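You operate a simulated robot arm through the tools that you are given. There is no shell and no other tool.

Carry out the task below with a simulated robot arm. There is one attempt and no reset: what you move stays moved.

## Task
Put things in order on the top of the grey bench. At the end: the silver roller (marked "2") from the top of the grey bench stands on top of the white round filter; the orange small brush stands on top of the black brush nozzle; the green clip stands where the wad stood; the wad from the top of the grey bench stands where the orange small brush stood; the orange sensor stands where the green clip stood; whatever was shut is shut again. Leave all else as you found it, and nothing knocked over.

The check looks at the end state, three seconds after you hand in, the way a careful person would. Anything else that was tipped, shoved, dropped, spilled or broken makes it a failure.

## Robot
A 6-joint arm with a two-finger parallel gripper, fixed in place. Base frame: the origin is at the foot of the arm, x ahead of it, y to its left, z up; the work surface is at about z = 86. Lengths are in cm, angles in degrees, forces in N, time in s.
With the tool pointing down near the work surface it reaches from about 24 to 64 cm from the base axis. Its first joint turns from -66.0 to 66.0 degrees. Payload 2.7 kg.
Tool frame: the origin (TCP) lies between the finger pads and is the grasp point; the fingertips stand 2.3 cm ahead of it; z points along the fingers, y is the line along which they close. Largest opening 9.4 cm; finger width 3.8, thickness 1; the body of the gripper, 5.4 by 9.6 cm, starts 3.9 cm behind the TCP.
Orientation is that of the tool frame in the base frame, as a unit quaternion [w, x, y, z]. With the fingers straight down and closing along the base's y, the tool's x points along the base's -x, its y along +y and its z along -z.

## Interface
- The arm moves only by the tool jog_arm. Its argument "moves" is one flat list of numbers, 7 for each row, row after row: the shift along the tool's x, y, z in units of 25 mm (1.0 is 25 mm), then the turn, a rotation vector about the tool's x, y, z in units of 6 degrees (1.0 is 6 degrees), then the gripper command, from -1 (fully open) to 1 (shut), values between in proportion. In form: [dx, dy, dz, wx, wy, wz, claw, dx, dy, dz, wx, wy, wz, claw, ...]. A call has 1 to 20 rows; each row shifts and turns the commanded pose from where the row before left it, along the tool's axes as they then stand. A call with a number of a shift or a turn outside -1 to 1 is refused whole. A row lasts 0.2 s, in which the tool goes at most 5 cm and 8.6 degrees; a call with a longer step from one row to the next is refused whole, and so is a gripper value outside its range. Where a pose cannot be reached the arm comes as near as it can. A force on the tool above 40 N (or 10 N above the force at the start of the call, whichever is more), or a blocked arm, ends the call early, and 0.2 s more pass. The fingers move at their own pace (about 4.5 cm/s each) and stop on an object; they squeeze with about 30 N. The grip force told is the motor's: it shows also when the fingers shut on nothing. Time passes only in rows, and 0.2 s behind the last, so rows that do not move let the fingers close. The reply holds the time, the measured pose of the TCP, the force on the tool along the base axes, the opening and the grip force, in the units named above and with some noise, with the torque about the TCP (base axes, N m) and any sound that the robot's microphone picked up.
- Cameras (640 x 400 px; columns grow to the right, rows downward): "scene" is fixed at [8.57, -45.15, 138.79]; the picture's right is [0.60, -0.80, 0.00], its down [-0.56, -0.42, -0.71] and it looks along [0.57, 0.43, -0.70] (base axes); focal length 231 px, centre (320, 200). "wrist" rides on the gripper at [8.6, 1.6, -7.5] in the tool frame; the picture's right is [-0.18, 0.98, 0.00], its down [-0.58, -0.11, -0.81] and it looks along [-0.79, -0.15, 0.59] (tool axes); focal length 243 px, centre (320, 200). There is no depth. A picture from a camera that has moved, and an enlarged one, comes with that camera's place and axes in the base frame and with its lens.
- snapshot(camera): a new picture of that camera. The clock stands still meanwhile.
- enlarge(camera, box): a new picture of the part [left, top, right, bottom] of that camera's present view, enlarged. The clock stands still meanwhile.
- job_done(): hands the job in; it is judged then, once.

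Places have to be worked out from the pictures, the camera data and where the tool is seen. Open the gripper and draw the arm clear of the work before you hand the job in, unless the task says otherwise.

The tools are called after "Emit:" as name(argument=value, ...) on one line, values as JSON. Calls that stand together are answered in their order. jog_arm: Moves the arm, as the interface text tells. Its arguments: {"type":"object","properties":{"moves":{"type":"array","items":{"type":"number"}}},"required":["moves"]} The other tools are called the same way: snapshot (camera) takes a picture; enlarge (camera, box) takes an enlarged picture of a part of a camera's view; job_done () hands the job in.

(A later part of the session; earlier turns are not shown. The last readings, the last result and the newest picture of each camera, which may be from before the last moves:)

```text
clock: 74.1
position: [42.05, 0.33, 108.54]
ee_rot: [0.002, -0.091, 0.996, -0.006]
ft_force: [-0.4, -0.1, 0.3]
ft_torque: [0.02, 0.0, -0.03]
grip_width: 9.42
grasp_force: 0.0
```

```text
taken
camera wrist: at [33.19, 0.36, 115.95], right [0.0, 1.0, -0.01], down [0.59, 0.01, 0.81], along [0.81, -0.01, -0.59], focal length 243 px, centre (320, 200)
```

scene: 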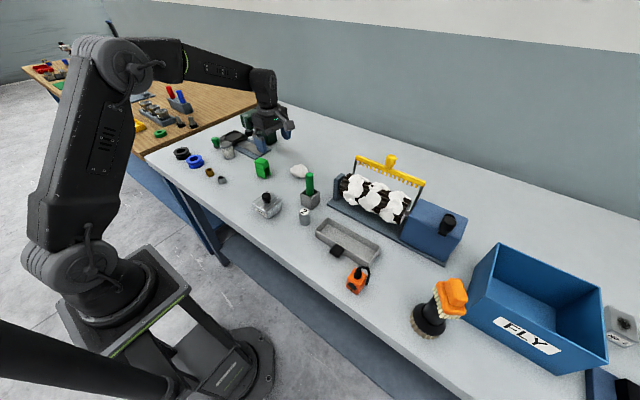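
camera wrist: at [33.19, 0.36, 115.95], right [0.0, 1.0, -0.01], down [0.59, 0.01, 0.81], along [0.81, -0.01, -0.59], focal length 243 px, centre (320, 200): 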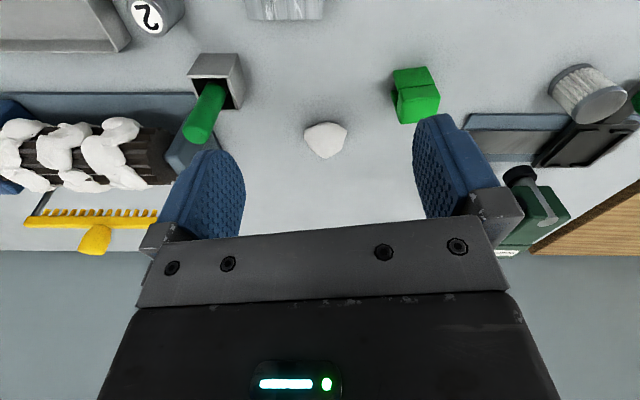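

The tool is now at yaw ≈10.4° over (42, 0.3). I enlarge the clip and the press region.

Emit:
enlarge(camera="wrist", box=[368, 40, 496, 140])

Emit:
enlarge(camera="wrist", box=[460, 60, 640, 270])

Emit:
enlarge(camera="scene", box=[230, 90, 330, 160])

```text
4.00 times, centred on (432, 90) of wrist
camera zoom: at [33.19, 0.36, 115.95], right [0.0, 1.0, -0.01], down [0.59, 0.01, 0.81], along [0.81, -0.01, -0.59], focal length 970 px, centre (-128, 640)
```

zoom: 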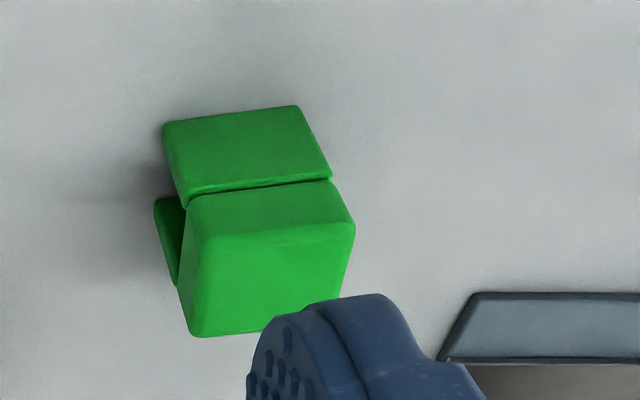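

```text
1.90 times, centred on (550, 165) of wrist
camera zoom: at [33.19, 0.36, 115.95], right [0.0, 1.0, -0.01], down [0.59, 0.01, 0.81], along [0.81, -0.01, -0.59], focal length 462 px, centre (-118, 267)
```

zoom: 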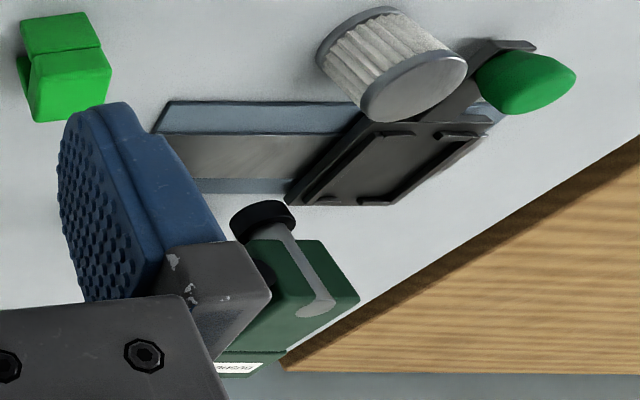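

```text
5.71 times, centred on (280, 125) of scene
camera zoom: at [8.57, -45.15, 138.79], right [0.6, -0.8, 0.0], down [-0.56, -0.42, -0.71], along [0.57, 0.43, -0.7], focal length 1318 px, centre (549, 629)
```

zoom: 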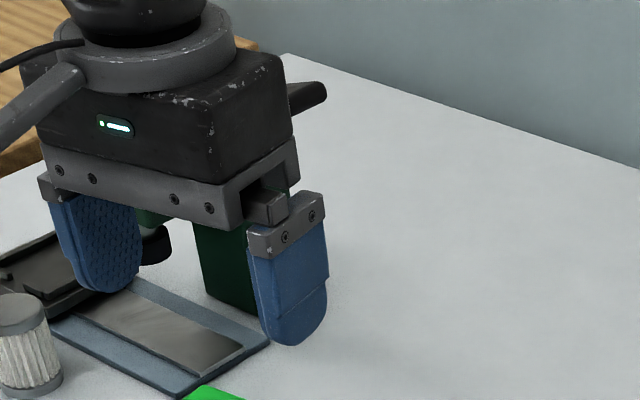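

The lever tip is near (58, 9, 108) and has not moved. The clip's front edge runs from (47.9, 8.7) to (47.2, 12.5), so its centre is about (49.0, 10.9), aligned with the tool's yaw; I go above it from the base side and remove the small tilt.

Emit:
jog_arm(moves=[0, 0, 0, -0.117, 0.027, 0, -1, -0.7, 0.734, 0.5, 0, 0, 0, -1, -0.7, 0.734, 0.5, 0, 0, 0, -1, -0.7, 0.734, 0.5, 0, 0, 0, -1, -0.7, 0.734, 0.5, 0, 0, 0, -1, -0.7, 0.734, 0.5, 0, 0, 0, -1, 0, 0, 0, 0, 0, 0, -1])

Emit:
snapshot(camera="wrist")

Emit:
enlarge(camera="wrist", box=[256, 0, 384, 80])

```text
clock: 75.7
position: [49.01, 11.05, 102.34]
ee_rot: [-0.001, -0.092, 0.996, 0.001]
ft_force: [0.0, 0.3, -0.2]
ft_torque: [-0.02, -0.02, 0.03]
grip_width: 9.39
grasp_force: 0.0
```

```text
taken
camera wrist: at [40.21, 10.98, 109.7], right [0.0, 1.0, 0.0], down [0.59, 0.0, 0.81], along [0.81, 0.0, -0.59], focal length 243 px, centre (320, 200)
```

wrist: 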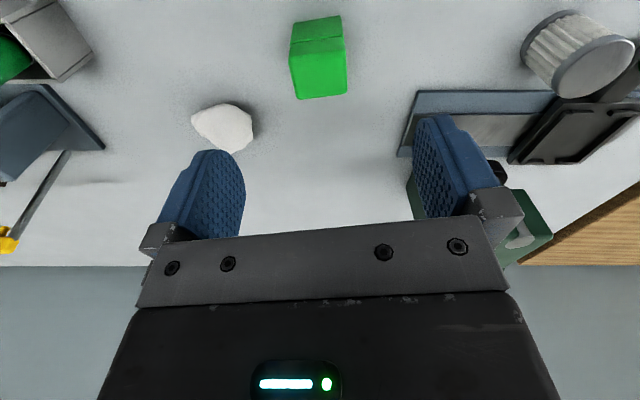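

```text
5.00 times, centred on (320, 40) of wrist
camera zoom: at [40.21, 10.98, 109.7], right [0.0, 1.0, 0.0], down [0.59, 0.0, 0.81], along [0.81, 0.0, -0.59], focal length 1213 px, centre (320, 1000)
```

zoom: 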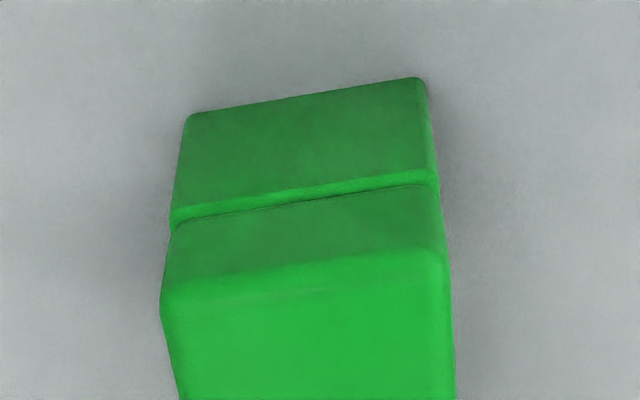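

The clip is centred under the tool: centre (49.0, 10.95). I descend to z ≈ 89.3 and close on its ends.

Emit:
jog_arm(moves=[0, 0, 0.8, 0, 0, 0, -1, 0, 0, 0.8, 0, 0, 0, -1, 0, 0, 0.8, 0, 0, 0, -1, 0, 0, 0.8, 0, 0, 0, -1, 0, 0, 0.8, 0, 0, 0, -1, 0, 0, 0.7, 0, 0, 0, -1, 0, 0, 0.4, 0, 0, 0, -1, 0, 0, 0.1, 0, 0, 0, -1, 0, 0, 0, 0, 0, 0, -1])

Emit:
snapshot(camera="wrist")

Emit:
enlarge(camera="scene", box=[210, 110, 322, 190])

```text
clock: 77.7
position: [49.08, 11.05, 89.27]
ee_rot: [0.0, -0.091, 0.996, 0.0]
ft_force: [-0.2, 0.0, -0.7]
ft_torque: [0.0, -0.01, 0.02]
grip_width: 9.41
grasp_force: 0.0
```

```text
taken
camera wrist: at [40.18, 10.95, 96.68], right [0.0, 1.0, 0.0], down [0.59, 0.0, 0.81], along [0.81, 0.0, -0.59], focal length 243 px, centre (320, 200)
```

wrist: 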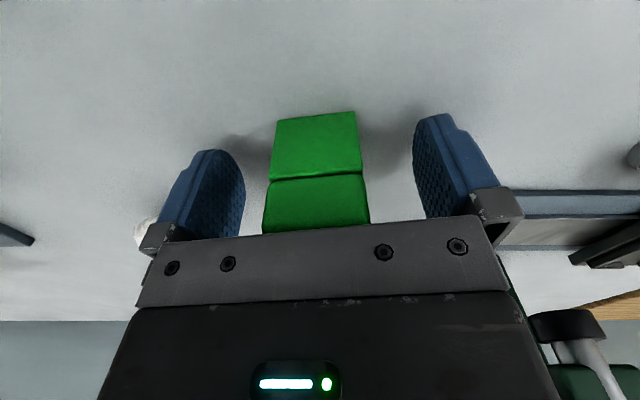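

```text
5.00 times, centred on (266, 150) of scene
camera zoom: at [8.57, -45.15, 138.79], right [0.6, -0.8, 0.0], down [-0.56, -0.42, -0.71], along [0.57, 0.43, -0.7], focal length 1153 px, centre (590, 450)
```

zoom: 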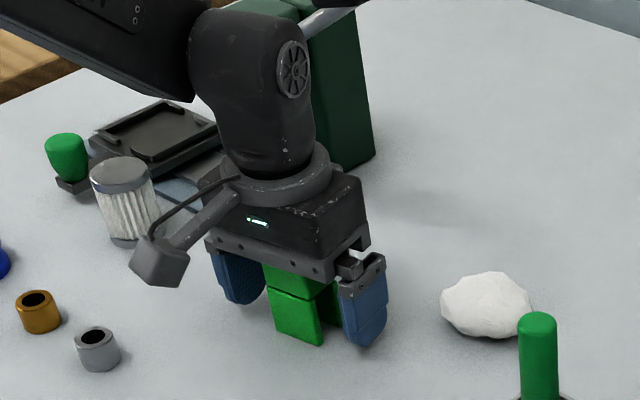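

The clip is centred between the fingers and nothing touches. I close, then lift slightly to test the grip.

Emit:
jog_arm(moves=[0, 0, 0, 0, 0, 0, 1, 0, 0, 0, 0, 0, 0, 1, 0, 0, 0, 0, 0, 0, 1, 0, 0, 0, 0, 0, 0, 1, 0, 0, 0, 0, 0, 0, 1])

Emit:
jog_arm(moves=[0, 0, -0.2, 0, 0, 0, 1, 0, 0, -0.3, 0, 0, 0, 1, 0, 0, -0.4, 0, 0, 0, 1, 0, 0, 0, 0, 0, 0, 1])

Emit:
snapshot(camera="wrist")

Emit:
enlarge(camera="scene", box=[210, 110, 322, 190])

```text
clock: 78.9
position: [49.04, 11.05, 89.2]
ee_rot: [0.001, -0.092, 0.996, 0.0]
ft_force: [0.3, 0.3, 0.3]
ft_torque: [0.0, -0.01, -0.02]
grip_width: 3.97
grasp_force: 29.7
```

```text
clock: 79.9
position: [49.05, 10.97, 91.67]
ee_rot: [0.0, -0.092, 0.996, 0.0]
ft_force: [-0.1, 0.7, -0.5]
ft_torque: [0.01, 0.0, -0.03]
grip_width: 3.98
grasp_force: 30.1
```

```text
taken
camera wrist: at [40.19, 10.92, 99.0], right [0.0, 1.0, 0.0], down [0.59, 0.0, 0.81], along [0.81, 0.0, -0.59], focal length 243 px, centre (320, 200)
```

wrist: 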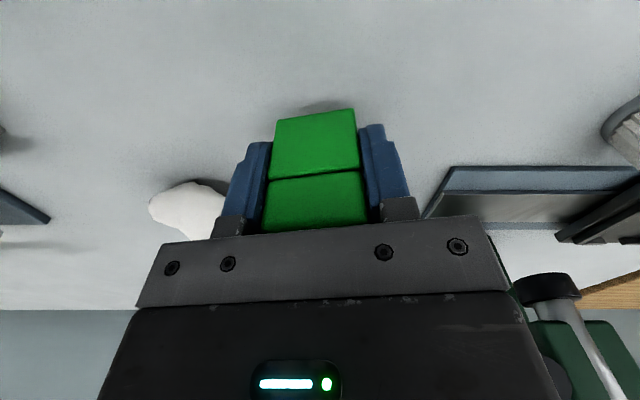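

```text
5.00 times, centred on (266, 150) of scene
camera zoom: at [8.57, -45.15, 138.79], right [0.6, -0.8, 0.0], down [-0.56, -0.42, -0.71], along [0.57, 0.43, -0.7], focal length 1153 px, centre (590, 450)
```

zoom: 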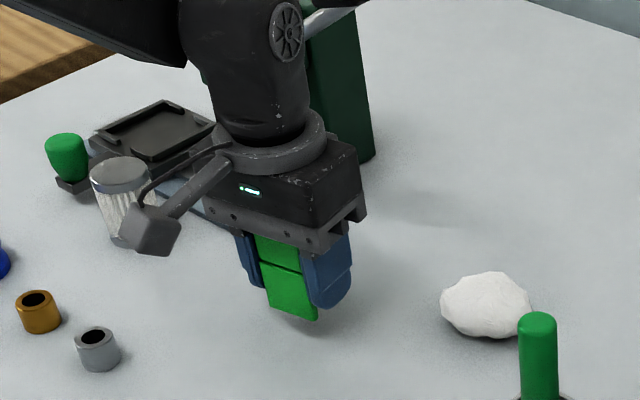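

The clip is held firmly. I lift it clear and carry it to the wad's old spot at (35.65, 7.55).

Emit:
jog_arm(moves=[0, 0, -0.8, 0, 0, 0, 1, 0, 0, -0.8, 0, 0, 0, 1, 0, 0, -0.8, 0, 0, 0, 1, 0.789, -0.056, 0, 0, 0, 0, 1, 0.789, -0.056, 0, 0, 0, 0, 1, 0.789, -0.056, 0, 0, 0, 0, 1, 0.789, -0.056, 0, 0, 0, 0, 1, 0.789, -0.056, 0, 0, 0, 0, 1, 0.789, -0.056, 0, 0, 0, 0, 1, 0.789, -0.056, 0, 0, 0, 0, 1, 0, 0, 0, 0, 0, 0, 1])

Emit:
snapshot(camera="wrist")

Emit:
enlarge(camera="scene", box=[190, 130, 318, 230])

```text
clock: 82.3
position: [35.5, 7.54, 97.51]
ee_rot: [0.001, -0.091, 0.996, 0.0]
ft_force: [-0.7, -0.1, -0.2]
ft_torque: [0.01, 0.01, 0.0]
grip_width: 3.99
grasp_force: 30.0
```

```text
taken
camera wrist: at [26.72, 7.42, 104.94], right [0.0, 1.0, 0.0], down [0.59, 0.0, 0.81], along [0.81, 0.0, -0.59], focal length 243 px, centre (320, 200)
```

wrist: 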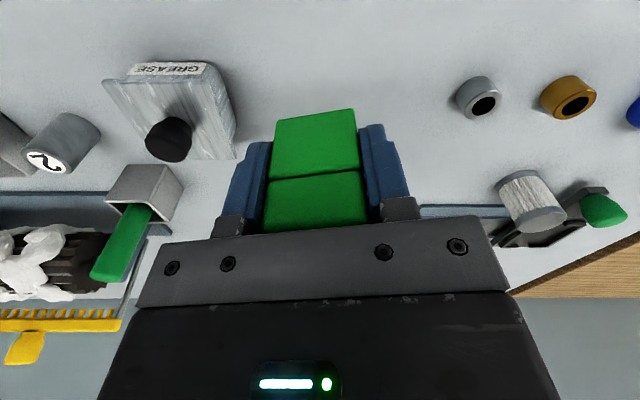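

```text
4.00 times, centred on (254, 180) of scene
camera zoom: at [8.57, -45.15, 138.79], right [0.6, -0.8, 0.0], down [-0.56, -0.42, -0.71], along [0.57, 0.43, -0.7], focal length 923 px, centre (584, 280)
```

zoom: 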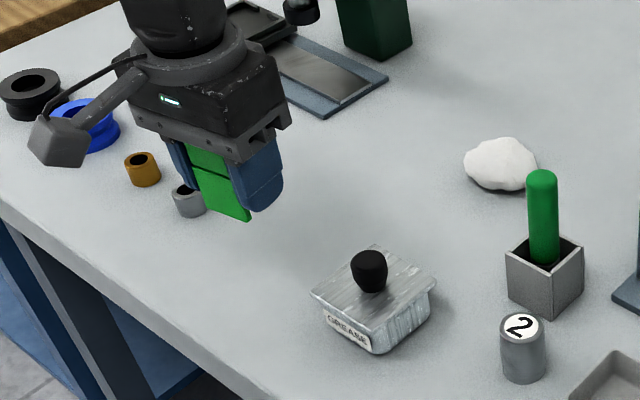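

Above the wad's old spot. I lower the clip, gently at the end.

Emit:
jog_arm(moves=[0, 0, 0.7, 0, 0, 0, 1, 0, 0, 0.8, 0, 0, 0, 1, 0, 0, 0.8, 0, 0, 0, 1, 0, 0, 0.5, 0, 0, 0, 1, 0, 0, 0.3, 0, 0, 0, 1, 0, 0, 0.06, 0, 0, 0, 1, 0, 0, 0, 0, 0, 0, 1])

Emit:
jog_arm(moves=[0, 0, 0.06, 0, 0, 0, 1, 0, 0, 0, 0, 0, 0, 1])

Emit:
jog_arm(moves=[0, 0, 0.06, 0, 0, 0, 1, 0, 0, 0, 0, 0, 0, 1])

Emit:
jog_arm(moves=[0, 0, 0.05, 0, 0, 0, 1, 0, 0, 0, 0, 0, 0, 1])

```text
clock: 83.9
position: [35.63, 7.57, 89.45]
ee_rot: [0.0, -0.09, 0.996, 0.0]
ft_force: [0.3, -0.2, -0.7]
ft_torque: [0.01, 0.01, 0.03]
grip_width: 3.97
grasp_force: 29.4
```

```text
clock: 84.5
position: [35.57, 7.52, 89.42]
ee_rot: [0.001, -0.091, 0.996, -0.001]
ft_force: [0.5, -0.2, -1.0]
ft_torque: [0.01, 0.01, 0.03]
grip_width: 3.99
grasp_force: 29.9
```

```text
clock: 85.1
position: [35.52, 7.44, 89.28]
ee_rot: [0.0, -0.092, 0.996, 0.0]
ft_force: [0.2, -0.3, -1.5]
ft_torque: [-0.02, 0.0, 0.0]
grip_width: 3.96
grasp_force: 29.4
```

```text
clock: 85.7
position: [35.64, 7.39, 89.26]
ee_rot: [0.001, -0.091, 0.996, 0.001]
ft_force: [-0.6, 2.0, 5.7]
ft_torque: [-0.04, 0.02, 0.0]
grip_width: 3.96
grasp_force: 29.9
```

Contact at z ≈ 89.25 (5.7 N): the clip stands on the bench. I open moderately and rise.

Emit:
jog_arm(moves=[0, 0, 0, 0, 0, 0, 0.1, 0, 0, 0, 0, 0, 0, 0, 0, 0, 0, 0, 0, 0, -0.2, 0, 0, 0, 0, 0, 0, -0.4, 0, 0, 0, 0, 0, 0, -0.4, 0, 0, -0.3, 0, 0, 0, -0.4, 0, 0, -0.6, 0, 0, 0, -0.4, 0, 0, -0.8, 0, 0, 0, -0.6, 0, 0, -0.8, 0, 0, 0, -1, 0, 0, -0.8, 0, 0, 0, -1, 0, 0, -0.8, 0, 0, 0, -1, 0, 0, 0, 0, 0, 0, -1])

Emit:
snapshot(camera="wrist")

Emit:
snapshot(camera="scene")

```text
clock: 88.3
position: [35.52, 7.39, 99.47]
ee_rot: [0.0, -0.092, 0.996, 0.0]
ft_force: [1.0, -0.5, 0.4]
ft_torque: [-0.02, -0.05, 0.0]
grip_width: 9.41
grasp_force: 0.0
```

```text
taken
camera wrist: at [26.8, 7.36, 106.95], right [0.0, 1.0, 0.0], down [0.59, 0.0, 0.81], along [0.81, 0.0, -0.59], focal length 243 px, centre (320, 200)
```

wrist: 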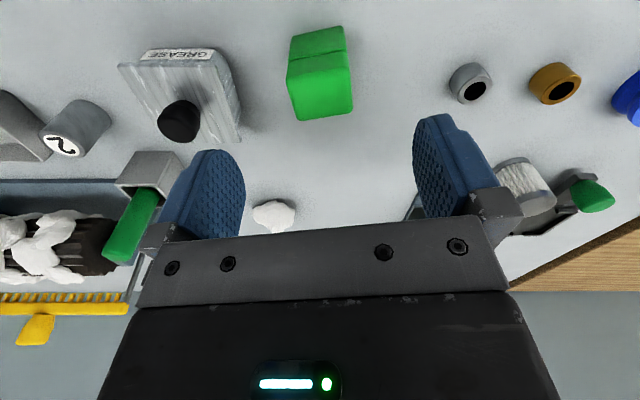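

```text
taken
```

scene: 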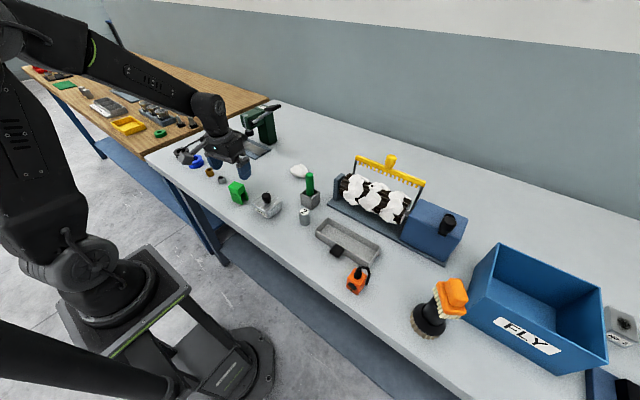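

The clip stands on the wad's old spot. Next the roller: I turn the tool back to yaw 0 and fly over to it near (41, -15).

Emit:
jog_arm(moves=[0, 0, 0, 0, 0, 0.867, -1, 0, 0, 0, 0, 0, 0.867, -0.7, -0.216, -0.888, 0, 0, 0, 0, -0.4, -0.216, -0.888, 0, 0, 0, 0, -0.3, -0.216, -0.888, 0, 0, 0, 0, -0.3, -0.216, -0.888, 0, 0, 0, 0, -0.3, -0.216, -0.888, 0, 0, 0, 0, -0.3, -0.216, -0.888, 0, 0, 0, 0, -0.3, -0.216, -0.888, 0, 0, 0, 0, -0.3, -0.216, -0.888, 0, 0, 0, 0, -0.3, -0.216, -0.888, 0, 0, 0, 0, -0.3, -0.216, -0.888, 0, 0, 0, 0, -0.3, 0, 0, 0, 0, 0, 0, -0.3])

Emit:
snapshot(camera="wrist")

Emit:
enlarge(camera="wrist", box=[256, 0, 384, 100])

```text
clock: 91.1
position: [40.94, -14.7, 99.3]
ee_rot: [0.0, 0.0, 1.0, 0.0]
ft_force: [1.2, 1.1, 0.0]
ft_torque: [0.01, -0.02, 0.0]
grip_width: 6.11
grasp_force: 0.0
```

```text
taken
camera wrist: at [32.28, -13.24, 106.83], right [0.18, 0.98, 0.0], down [0.58, -0.11, 0.81], along [0.79, -0.15, -0.59], focal length 243 px, centre (320, 200)
```

wrist: 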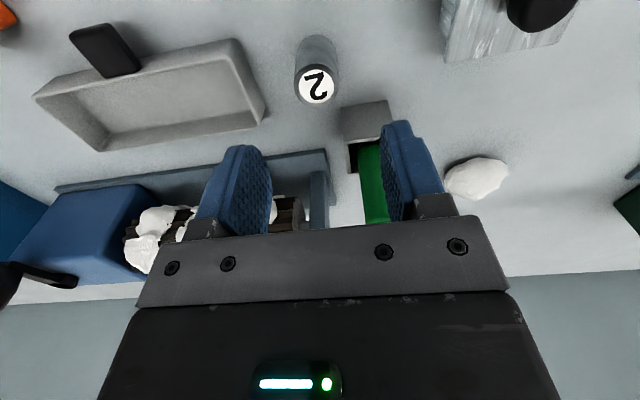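

```text
4.00 times, centred on (320, 50) of wrist
camera zoom: at [32.28, -13.24, 106.83], right [0.18, 0.98, 0.0], down [0.58, -0.11, 0.81], along [0.79, -0.15, -0.59], focal length 970 px, centre (320, 800)
```

zoom: 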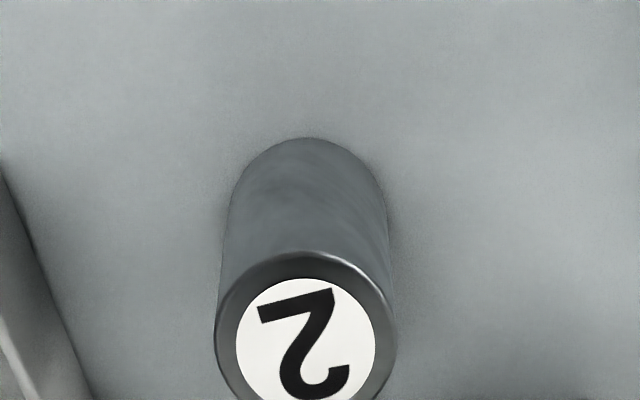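

The roller's axis is at about (40.95, -15.15), top at z ≈ 90.4. I shift 0.45 cm to -y and descend around it with a 6 cm opening (the tray end is close by).

Emit:
jog_arm(moves=[0, -0.18, 0, 0, 0, 0, -0.3, 0, 0, 0.8, 0, 0, 0, -0.3, 0, 0, 0.8, 0, 0, 0, -0.3, 0, 0, 0.8, 0, 0, 0, -0.3, 0, 0, 0.8, 0, 0, 0, -0.3, 0, 0, 0.5, 0, 0, 0, -0.3, 0, 0, 0.3, 0, 0, 0, -0.3, 0, 0, 0.05, 0, 0, 0, -0.3, 0, 0, 0, 0, 0, 0, -0.3])

Emit:
snapshot(camera="wrist")

Emit:
enlarge(camera="scene", box=[256, 160, 368, 260])

```text
clock: 93.1
position: [41.11, -15.1, 89.19]
ee_rot: [0.0, -0.001, 1.0, 0.0]
ft_force: [0.4, 0.2, -0.4]
ft_torque: [0.02, -0.04, 0.01]
grip_width: 6.09
grasp_force: 0.0
```

```text
taken
camera wrist: at [32.38, -13.64, 96.77], right [0.18, 0.98, 0.0], down [0.58, -0.11, 0.81], along [0.79, -0.15, -0.59], focal length 243 px, centre (320, 200)
```

wrist: 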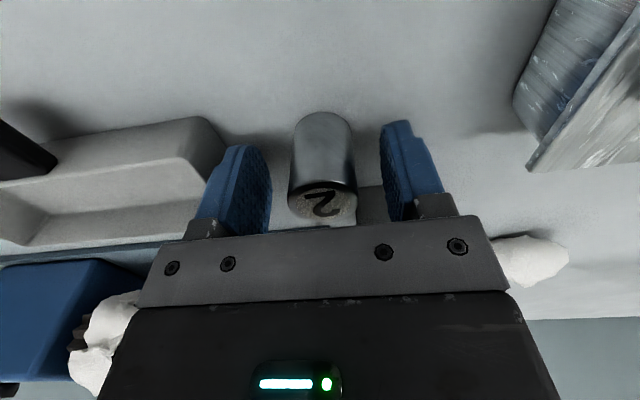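

```text
4.00 times, centred on (312, 210) of scene
camera zoom: at [8.57, -45.15, 138.79], right [0.6, -0.8, 0.0], down [-0.56, -0.42, -0.71], along [0.57, 0.43, -0.7], focal length 923 px, centre (352, 160)
```

zoom: 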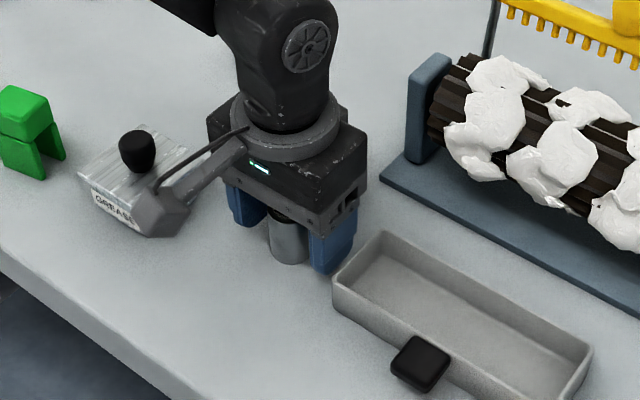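

The roller is centred between the fingers. I close and test-lift.

Emit:
jog_arm(moves=[0, 0, 0, 0, 0, 0, 1, 0, 0, 0, 0, 0, 0, 1, 0, 0, 0, 0, 0, 0, 1, 0, 0, 0, 0, 0, 0, 1])

Emit:
jog_arm(moves=[0, 0, -0.2, 0, 0, 0, 1, 0, 0, -0.3, 0, 0, 0, 1, 0, 0, -0.4, 0, 0, 0, 1, 0, 0, 0, 0, 0, 0, 1])

Emit:
snapshot(camera="wrist")

```text
clock: 94.1
position: [41.09, -15.16, 89.24]
ee_rot: [0.0, -0.001, 1.0, 0.0]
ft_force: [-0.2, 1.3, 0.4]
ft_torque: [0.04, -0.05, 0.0]
grip_width: 3.14
grasp_force: 30.1
```

```text
clock: 95.1
position: [41.22, -15.12, 91.54]
ee_rot: [0.001, -0.001, 1.0, 0.001]
ft_force: [0.8, -0.6, -2.2]
ft_torque: [0.0, 0.01, 0.01]
grip_width: 3.15
grasp_force: 30.2
```

```text
taken
camera wrist: at [32.44, -13.57, 99.07], right [0.18, 0.98, 0.0], down [0.58, -0.11, 0.81], along [0.79, -0.15, -0.59], focal length 243 px, centre (320, 200)
```

wrist: 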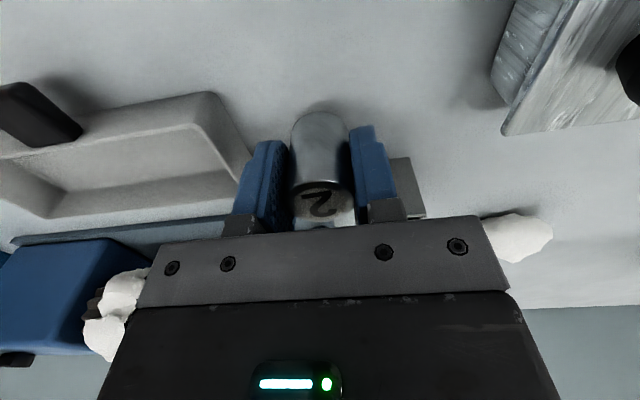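

The roller (3.14 cm) is held, its foot 3.2 cm below the TCP. I lift to z ≈ 104 and travel along y at x ≈ 41 towards the filter, keeping clear of the press lever.

Emit:
jog_arm(moves=[0, 0, -0.9, 0, 0, 0, 1, 0, 0, -0.9, 0, 0, 0, 1, 0, 0, -0.9, 0, 0, 0, 1, 0, 0, -0.9, 0, 0, 0, 1, 0, 0, -0.9, 0, 0, 0, 1, 0, 0.6, 0, 0, 0, 0, 1, 0, 0.94, 0, 0, 0, 0, 1, 0, 0.94, 0, 0, 0, 0, 1, 0, 0.94, 0, 0, 0, 0, 1, 0, 0.94, 0, 0, 0, 0, 1, 0, 0.94, 0, 0, 0, 0, 1, 0, 0.94, 0, 0, 0, 0, 1, 0, 0.94, 0, 0, 0, 0, 1, 0, 0.94, 0, 0, 0, 0, 1, 0, 0.94, 0, 0, 0, 0, 1, 0, 0.94, 0, 0, 0, 0, 1, 0, 0.94, 0, 0, 0, 0, 1, 0, 0.94, 0, 0, 0, 0, 1, 0, 0.94, 0, 0, 0, 0, 1, 0, 0.94, 0, 0, 0, 0, 1])

Emit:
snapshot(camera="wrist")

Emit:
snapshot(camera="scene")

```text
clock: 99.3
position: [40.97, 19.38, 102.71]
ee_rot: [0.0, -0.001, 1.0, 0.0]
ft_force: [0.0, 0.6, -1.9]
ft_torque: [0.01, 0.0, 0.04]
grip_width: 3.13
grasp_force: 30.4
```

```text
taken
camera wrist: at [32.3, 20.85, 110.3], right [0.18, 0.98, 0.0], down [0.58, -0.11, 0.81], along [0.79, -0.15, -0.59], focal length 243 px, centre (320, 200)
```

wrist: 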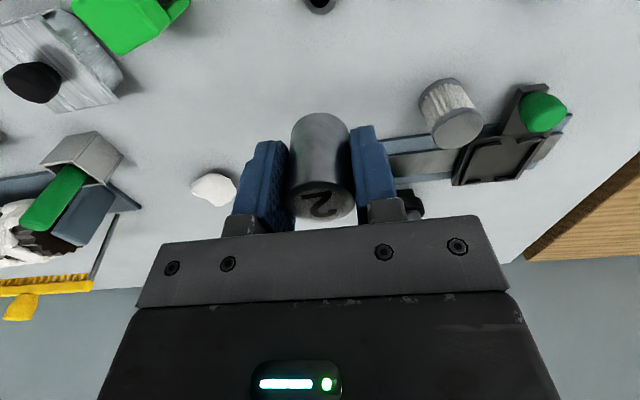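

```text
taken
```

scene: 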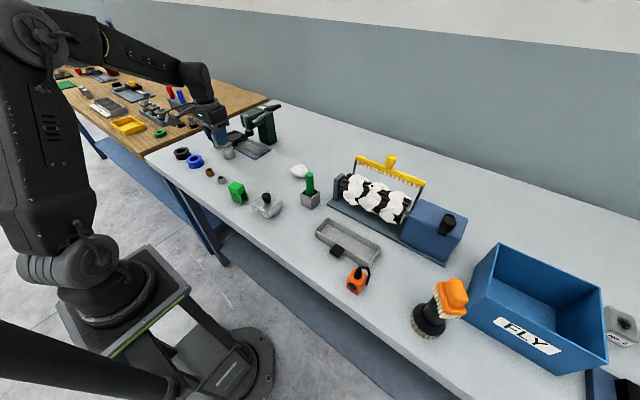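

Now the filter is well in view of the wrist camera; I enlarge it to locate its axis and top.

Emit:
enlarge(camera="wrist", box=[400, 60, 496, 160])

Emit:
enlarge(camera="wrist", box=[340, 60, 600, 230])

```text
4.00 times, centred on (448, 110) of wrist
camera zoom: at [32.3, 20.85, 110.3], right [0.18, 0.98, 0.0], down [0.58, -0.11, 0.81], along [0.79, -0.15, -0.59], focal length 970 px, centre (-192, 560)
```

zoom: 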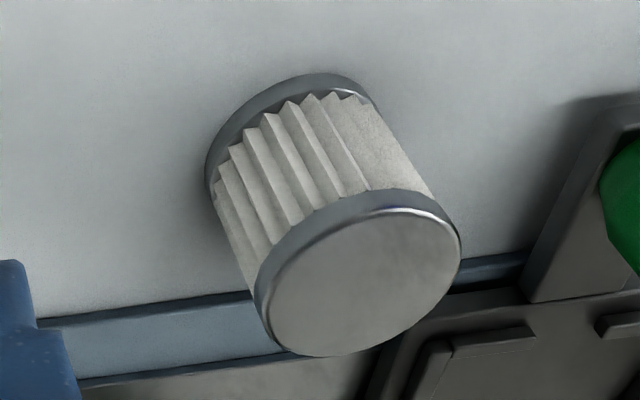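

```text
2.35 times, centred on (470, 145) of wrist
camera zoom: at [32.3, 20.85, 110.3], right [0.18, 0.98, 0.0], down [0.58, -0.11, 0.81], along [0.79, -0.15, -0.59], focal length 571 px, centre (-33, 329)
```

zoom: 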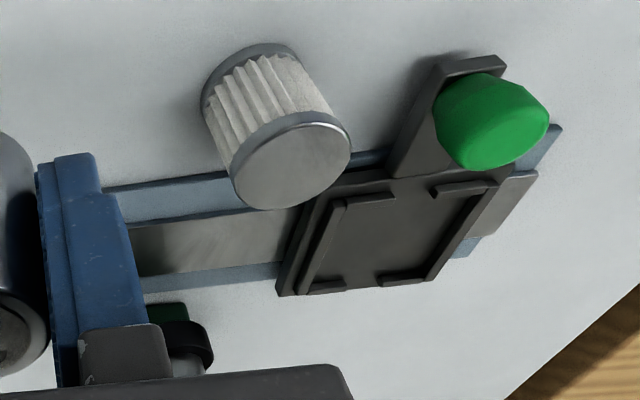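

The filter's axis is about (48.65, 30.75), top at z ≈ 91.8, and the press head is about 8 cm beyond it in x. I move over the filter at the same height.

Emit:
jog_arm(moves=[-0.3, 0.758, 0, 0, 0, 0, 1, -0.4, 0.758, 0, 0, 0, 0, 1, -0.5, 0.758, 0, 0, 0, 0, 1, -0.6, 0.758, 0, 0, 0, 0, 1, -0.66, 0.758, 0, 0, 0, 0, 1, -0.66, 0.758, 0, 0, 0, 0, 1, 0, 0, 0, 0, 0, 0, 1])

Emit:
snapshot(camera="wrist")

Emit:
enlarge(camera="scene", box=[170, 80, 298, 180])

```text
clock: 100.9
position: [48.81, 30.65, 102.72]
ee_rot: [0.0, -0.001, 1.0, 0.0]
ft_force: [0.0, -0.4, -1.8]
ft_torque: [0.01, 0.0, 0.0]
grip_width: 3.17
grasp_force: 30.5
```

```text
taken
camera wrist: at [40.16, 32.16, 110.21], right [0.18, 0.98, 0.0], down [0.58, -0.11, 0.81], along [0.79, -0.15, -0.59], focal length 243 px, centre (320, 200)
```

wrist: 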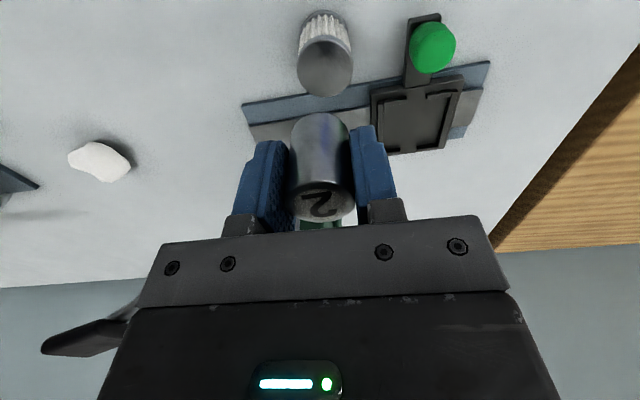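

```text
4.00 times, centred on (234, 130) of scene
camera zoom: at [8.57, -45.14, 138.79], right [0.6, -0.8, 0.0], down [-0.56, -0.42, -0.71], along [0.57, 0.43, -0.7], focal length 923 px, centre (664, 480)
```

zoom: 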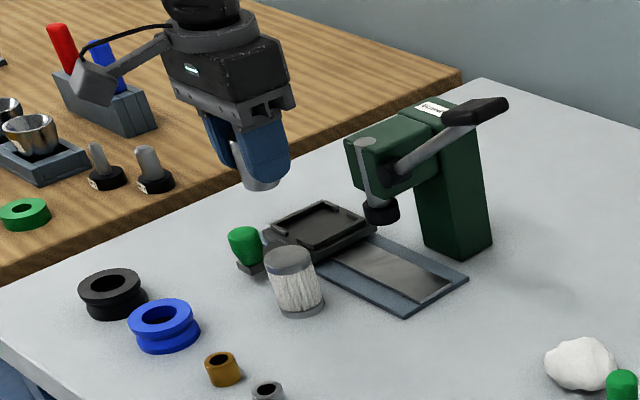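

I enlarge the filter under the roller to check the alignment.

Emit:
enlarge(camera="wrist", box=[256, 0, 384, 110])

Emit:
enlarge(camera="scene", box=[200, 110, 264, 170])

```text
3.64 times, centred on (320, 55) of wrist
camera zoom: at [40.16, 32.16, 110.21], right [0.18, 0.98, 0.0], down [0.58, -0.11, 0.81], along [0.79, -0.15, -0.59], focal length 882 px, centre (320, 727)
```

zoom: 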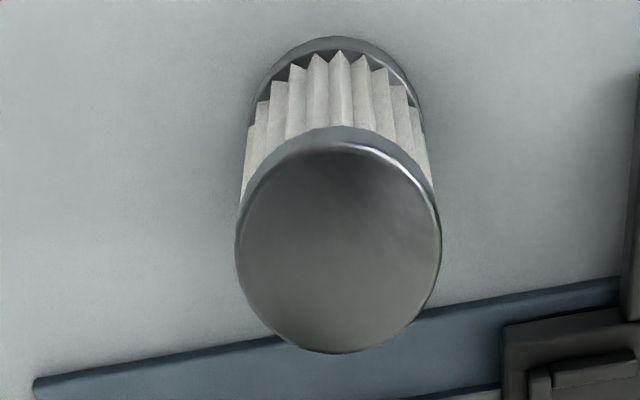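

```text
6.67 times, centred on (232, 140) of scene
camera zoom: at [8.57, -45.14, 138.79], right [0.6, -0.8, 0.0], down [-0.56, -0.42, -0.71], along [0.57, 0.43, -0.7], focal length 1538 px, centre (907, 600)
```

zoom: 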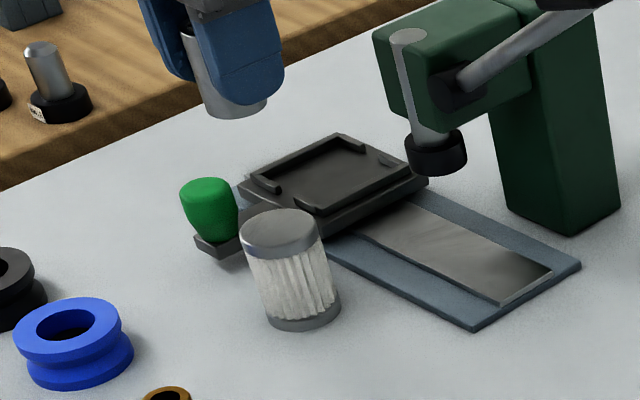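

The filter's top centre is at (48.7, 30.9), 0.2 cm to +y of the roller. I correct that and lower, finishing in small steps.

Emit:
jog_arm(moves=[0, 0.08, 0.5, 0, 0, 0, 1, 0, 0, 0.7, 0, 0, 0, 1, 0, 0, 0.7, 0, 0, 0, 1, 0, 0, 0.5, 0, 0, 0, 1, 0, 0, 0.3, 0, 0, 0, 1, 0, 0, 0.1, 0, 0, 0, 1, 0, 0, 0, 0, 0, 0, 1])

Emit:
enlarge(camera="wrist", box=[240, 30, 400, 240])

Emit:
enlarge(camera="scene", box=[200, 110, 264, 170])

```text
clock: 102.5
position: [48.77, 30.72, 95.92]
ee_rot: [0.001, -0.001, 1.0, 0.0]
ft_force: [-0.6, 0.0, -2.4]
ft_torque: [-0.01, -0.01, -0.05]
grip_width: 3.17
grasp_force: 29.9
```

```text
1.90 times, centred on (320, 135) of wrist
camera zoom: at [40.05, 32.34, 103.31], right [0.18, 0.98, 0.0], down [0.58, -0.11, 0.81], along [0.79, -0.15, -0.59], focal length 462 px, centre (320, 324)
```

zoom: 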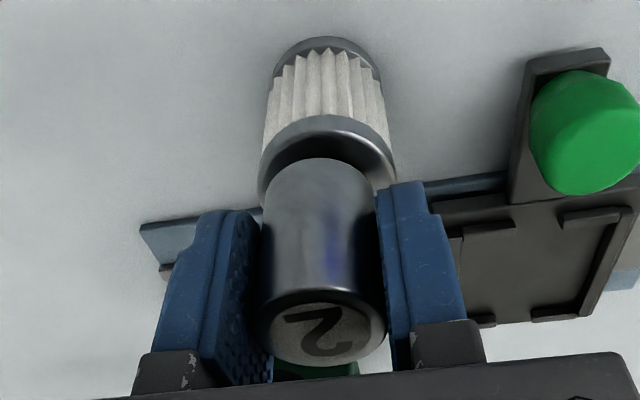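

```text
6.67 times, centred on (232, 140) of scene
camera zoom: at [8.57, -45.15, 138.79], right [0.6, -0.8, 0.0], down [-0.56, -0.42, -0.71], along [0.57, 0.43, -0.7], focal length 1538 px, centre (907, 600)
```

zoom: 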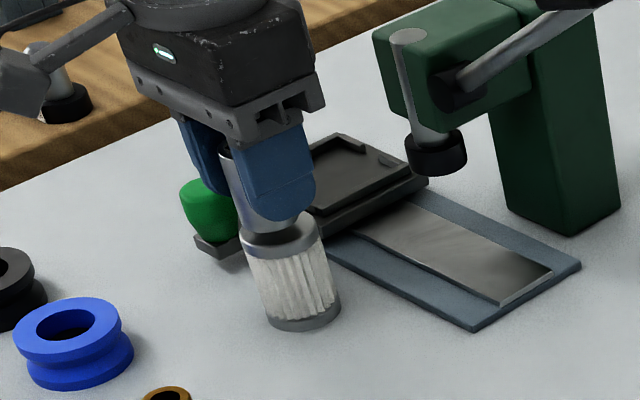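

The roller is nearly coaxial with the filter; I correct by about 1.5 mm and lower in small steps to contact.

Emit:
jog_arm(moves=[-0.07, 0.05, 0.1, 0, 0, 0, 1, 0, 0, 0.1, 0, 0, 0, 1, 0, 0, 0, 0, 0, 0, 1])

Emit:
jog_arm(moves=[0, 0, 0.06, 0, 0, 0, 1, 0, 0, 0, 0, 0, 0, 1])

Emit:
jog_arm(moves=[0, 0, 0.06, 0, 0, 0, 1, 0, 0, 0, 0, 0, 0, 1])

Emit:
enlarge(camera="wrist", box=[240, 30, 400, 240])

```text
clock: 103.3
position: [48.78, 31.02, 95.37]
ee_rot: [0.0, -0.001, 1.0, 0.0]
ft_force: [0.2, 0.1, -1.9]
ft_torque: [-0.01, 0.0, 0.01]
grip_width: 3.16
grasp_force: 30.2
```

```text
clock: 103.9
position: [48.96, 30.76, 95.25]
ee_rot: [0.001, -0.001, 1.0, 0.001]
ft_force: [-1.3, -0.2, 1.9]
ft_torque: [-0.01, 0.05, -0.04]
grip_width: 3.15
grasp_force: 30.3
```

```text
clock: 104.5
position: [49.03, 30.95, 95.22]
ee_rot: [0.002, -0.001, 1.0, 0.001]
ft_force: [-5.4, -1.7, 14.9]
ft_torque: [-0.11, 0.3, -0.02]
grip_width: 3.15
grasp_force: 29.7
```

```text
1.90 times, centred on (320, 135) of wrist
camera zoom: at [40.35, 32.5, 102.66], right [0.18, 0.98, 0.0], down [0.58, -0.11, 0.81], along [0.79, -0.15, -0.59], focal length 462 px, centre (320, 324)
```

zoom: 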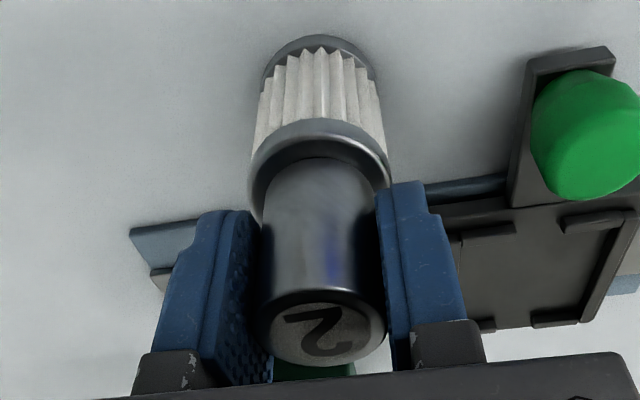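

Contact with 15 N: the roller stands on the filter, centred. I relieve the force slightly, open gradually and rise.

Emit:
jog_arm(moves=[0, 0, -0.03, 0, 0, 0, 1, 0, 0, 0, 0, 0, 0, 1])

Emit:
jog_arm(moves=[0, 0, 0, 0, 0, 0, 0.3, 0, 0, 0, 0, 0, 0, 0.25, 0, 0, 0, 0, 0, 0, 0.15, 0, 0, 0, 0, 0, 0, 0, 0, 0, 0, 0, 0, 0, -0.1, 0, 0, 0, 0, 0, 0, -0.1])

Emit:
enlarge(camera="wrist", box=[240, 30, 400, 240])

Emit:
enlarge(camera="scene", box=[200, 110, 264, 170])

```text
clock: 105.1
position: [48.99, 31.01, 95.14]
ee_rot: [0.001, 0.0, 1.0, 0.001]
ft_force: [-1.1, 2.5, 14.5]
ft_torque: [0.04, 0.09, 0.02]
grip_width: 3.17
grasp_force: 29.4
```

```text
clock: 106.5
position: [49.09, 31.04, 95.18]
ee_rot: [0.0, -0.001, 1.0, 0.0]
ft_force: [0.0, 1.1, 0.0]
ft_torque: [-0.03, 0.02, -0.01]
grip_width: 5.19
grasp_force: 0.0
```

```text
1.90 times, centred on (320, 135) of wrist
camera zoom: at [40.35, 32.46, 102.58], right [0.18, 0.98, 0.0], down [0.58, -0.11, 0.81], along [0.79, -0.15, -0.59], focal length 462 px, centre (320, 324)
```

zoom: 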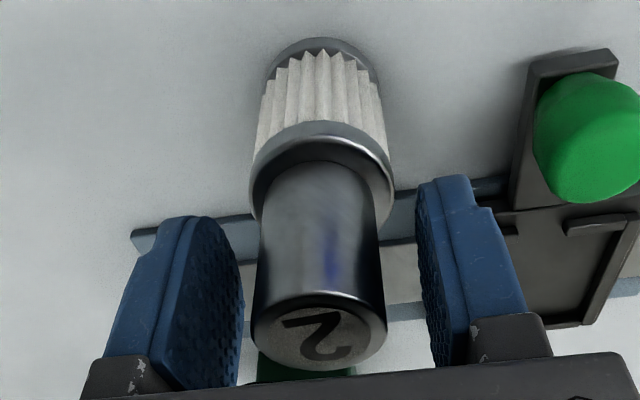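

```text
6.67 times, centred on (232, 140) of scene
camera zoom: at [8.57, -45.15, 138.79], right [0.6, -0.8, 0.0], down [-0.56, -0.42, -0.71], along [0.57, 0.43, -0.7], focal length 1538 px, centre (907, 600)
```

zoom: 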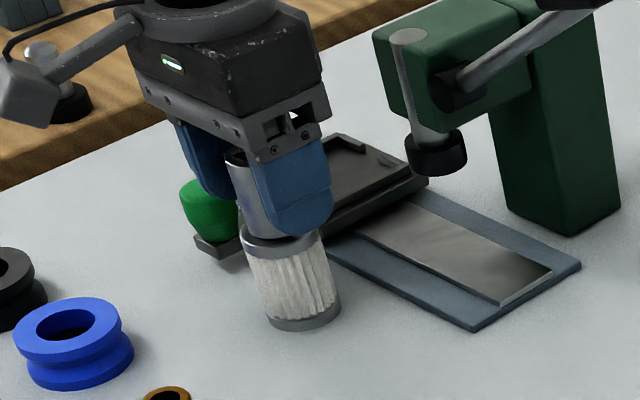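

The roller stands on the filter and the filter has not moved. I rise straight up and travel towards the sensor.

Emit:
jog_arm(moves=[0, 0, -0.3, 0, 0, 0, -0.1, 0, 0, -0.7, 0, 0, 0, -0.1, 0, 0, -0.9, 0, 0, 0, -0.1, 0, 0, -0.9, 0, 0, 0, -0.1, 0, 0, -0.9, 0, 0, 0, -0.3, 0.5, -0.5, 0, 0, 0, 0, -1, 0.5, -0.96, 0, 0, 0, 0, -1, 0.5, -0.96, 0, 0, 0, 0, -1, 0.5, -0.96, 0, 0, 0, 0, -1, 0.5, -0.96, 0, 0, 0, 0, -1, 0.5, -0.96, 0, 0, 0, 0, -1, 0.3, -0.96, 0, 0, 0, 0, -1, 0.3, -0.96, 0, 0, 0, 0, -1, 0.3, -0.96, 0, 0, 0, 0, -1, 0.3, -0.96, 0, 0, 0, 0, -1, 0.2, -0.96, 0, 0, 0, 0, -1, 0.2, -0.96, 0, 0, 0, 0, -1, 0.2, -0.96, 0, 0, 0, 0, -1, 0.2, -0.96, 0, 0, 0, 0, -1, 0.2, -0.96, 0, 0, 0, 0, -1])

Emit:
snapshot(camera="scene")

Emit:
enlarge(camera="scene", box=[180, 100, 308, 200])

```text
clock: 110.7
position: [36.03, -4.0, 104.28]
ee_rot: [0.001, 0.0, 1.0, -0.001]
ft_force: [0.9, 0.3, 0.2]
ft_torque: [0.02, 0.0, -0.01]
grip_width: 9.38
grasp_force: 0.0
```

```text
taken
```

scene: 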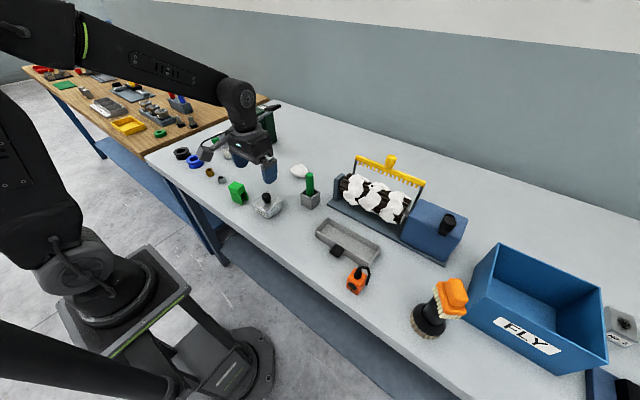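

```text
4.00 times, centred on (244, 150) of scene
camera zoom: at [8.57, -45.15, 138.79], right [0.6, -0.8, 0.0], down [-0.56, -0.42, -0.71], along [0.57, 0.43, -0.7], focal length 923 px, centre (624, 400)
```

zoom: 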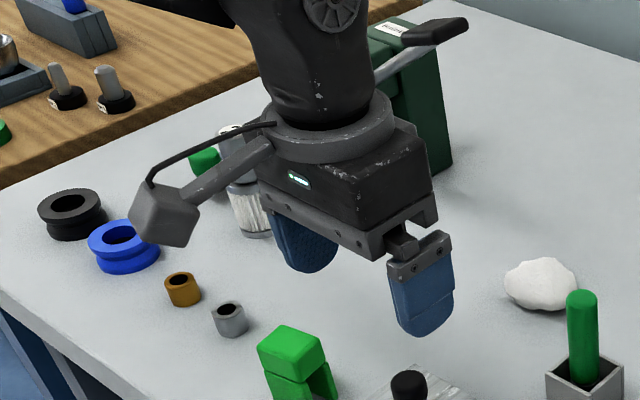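

I continue to the sensor's region and look at it from near.

Emit:
jog_arm(moves=[0.143, -0.914, 0, 0, 0, 0, -1, 0.143, -0.914, 0, 0, 0, 0, -1, 0.143, -0.914, 0, 0, 0, 0, -1, 0.143, -0.914, 0, 0, 0, 0, -1, 0.143, -0.914, 0, 0, 0, 0, -1, 0.143, -0.914, 0, 0, 0, 0, -1, 0.143, -0.914, 0, 0, 0, 0, -1, 0.143, -0.914, 0, 0, 0, 0, -1, 0.143, -0.914, 0, 0, 0, 0, -1, 0.143, -0.914, 0, 0, 0, 0, -1, 0.143, -0.914, 0, 0, 0, 0, -1, 0.143, -0.914, 0, 0, 0, 0, -1, 0.143, -0.914, 0, 0, 0, 0, -1, 0.143, -0.914, 0, 0, 0, 0, -1, 0, 0, 0, 0, 0, 0, -1])

Emit:
snapshot(camera="wrist")

Emit:
enlarge(camera="wrist", box=[256, 0, 384, 100])

Emit:
enlarge(camera="scene", box=[180, 100, 308, 200])

```text
clock: 113.9
position: [31.1, -36.11, 104.26]
ee_rot: [0.0, -0.001, 1.0, 0.001]
ft_force: [-0.3, 0.2, -0.4]
ft_torque: [0.0, 0.01, -0.03]
grip_width: 9.4
grasp_force: 0.1
```

```text
taken
camera wrist: at [22.47, -34.52, 111.73], right [0.18, 0.98, 0.0], down [0.58, -0.11, 0.81], along [0.79, -0.15, -0.59], focal length 243 px, centre (320, 200)
```

wrist: 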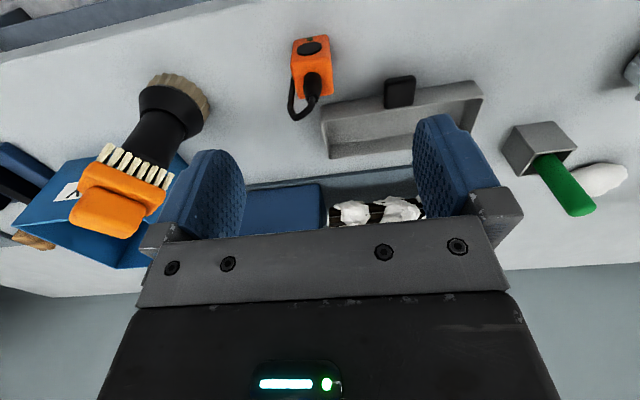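

```text
4.00 times, centred on (320, 50) of wrist
camera zoom: at [22.47, -34.52, 111.73], right [0.18, 0.98, 0.0], down [0.58, -0.11, 0.81], along [0.79, -0.15, -0.59], focal length 970 px, centre (320, 800)
```

zoom: 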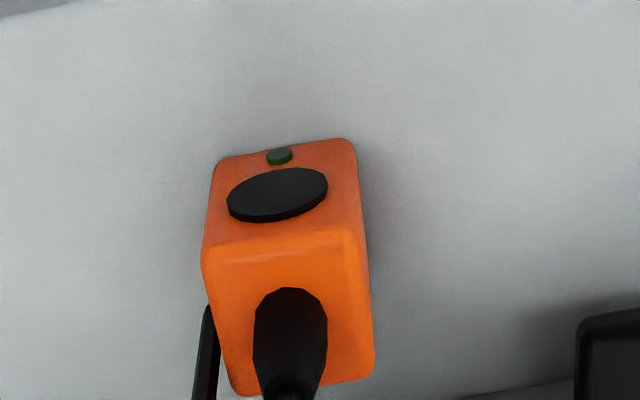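

```text
4.00 times, centred on (244, 150) of scene
camera zoom: at [8.57, -45.15, 138.79], right [0.6, -0.8, 0.0], down [-0.56, -0.42, -0.71], along [0.57, 0.43, -0.7], focal length 923 px, centre (624, 400)
```

zoom: 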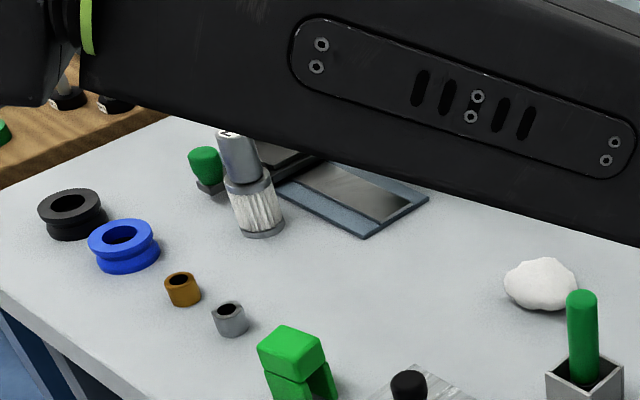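

The roller on the filter stands well. The sensor is a 3.2 × 3.1 × 4.8 cm block centred near (33.0, -37.2), square to the axes, with its cable hanging beyond the -y face; so I must grip it along x. I turn the tool +90° and move over it.

Emit:
jog_arm(moves=[-0.76, -0.4, 0, 0, 0, 0, -1, 0, 0, 0, 0, 0, 1, -1, 0, 0, 0, 0, 0, 1, -1, 0, 0, 0, 0, 0, 1, -1, 0, 0, 0, 0, 0, 1, -1, 0, 0, 0, 0, 0, 1, -1, 0, 0, 0, 0, 0, 1, -1, 0, 0, 0, 0, 0, 1, -1, 0, 0, 0, 0, 0, 1, -1, 0, 0, 0, 0, 0, 1, -1, 0, 0, 0, 0, 0, 1, -1, 0, 0, 0, 0, 0, 1, -1, 0, 0, 0, 0, 0, 1, -1, 0, 0, 0, 0, 0, 1, -1, 0, 0, 0, 0, 0, 1, -1, 0, 0, 0, 0, 0, 1, -1, 0, 0, 0.5, 0, 0, 0, -1, 0, 0, 0.5, 0, 0, 0, -1, 0, 0, 0, 0, 0, 0, -1])

Emit:
snapshot(camera="wrist")

Emit:
enlarge(camera="wrist", box=[240, 0, 400, 140])

Emit:
enlarge(camera="scene", box=[310, 220, 410, 300])

```text
clock: 117.9
position: [32.89, -36.93, 101.88]
ee_rot: [-0.001, 0.707, 0.708, 0.0]
ft_force: [-0.4, 0.8, 0.4]
ft_torque: [-0.01, 0.0, 0.0]
grip_width: 9.37
grasp_force: 0.0
```

```text
taken
camera wrist: at [34.52, -28.41, 109.34], right [0.98, -0.18, 0.0], down [-0.11, -0.58, 0.81], along [-0.15, -0.79, -0.59], focal length 243 px, centre (320, 200)
```

wrist: 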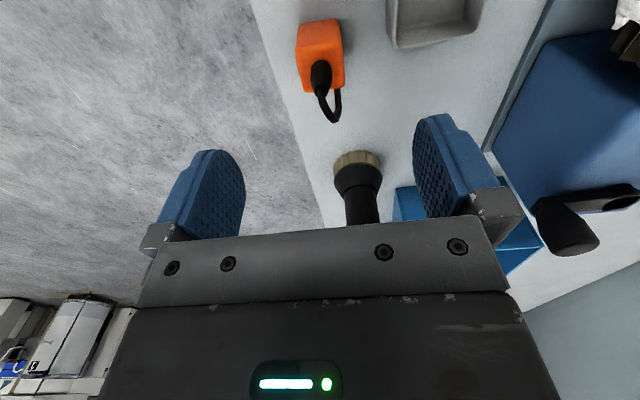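

```text
2.86 times, centred on (320, 70) of wrist
camera zoom: at [34.52, -28.41, 109.34], right [0.98, -0.18, 0.0], down [-0.11, -0.58, 0.81], along [-0.15, -0.79, -0.59], focal length 693 px, centre (320, 571)
```

zoom: 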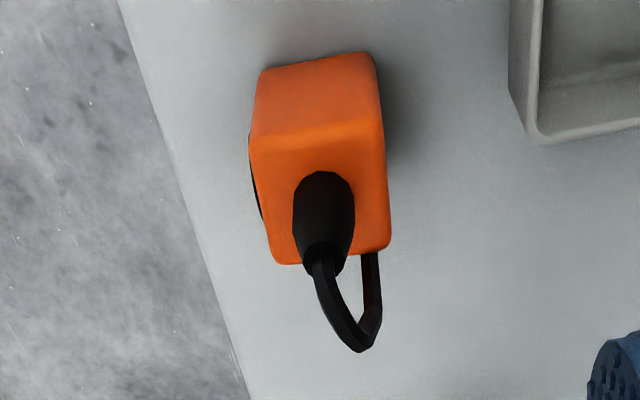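

```text
5.00 times, centred on (360, 260) of scene
camera zoom: at [8.57, -45.15, 138.79], right [0.6, -0.8, 0.0], down [-0.56, -0.42, -0.71], along [0.57, 0.43, -0.7], focal length 1153 px, centre (120, -100)
```

zoom: 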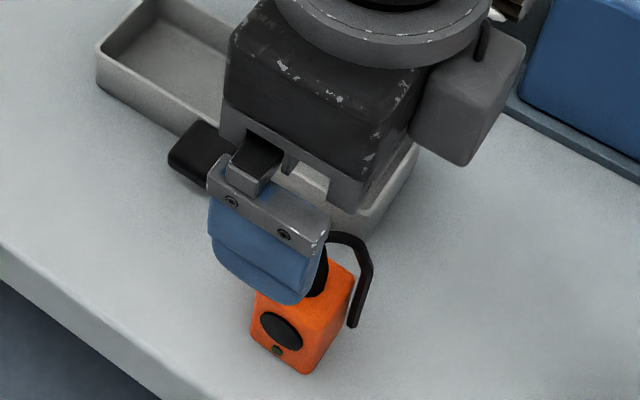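

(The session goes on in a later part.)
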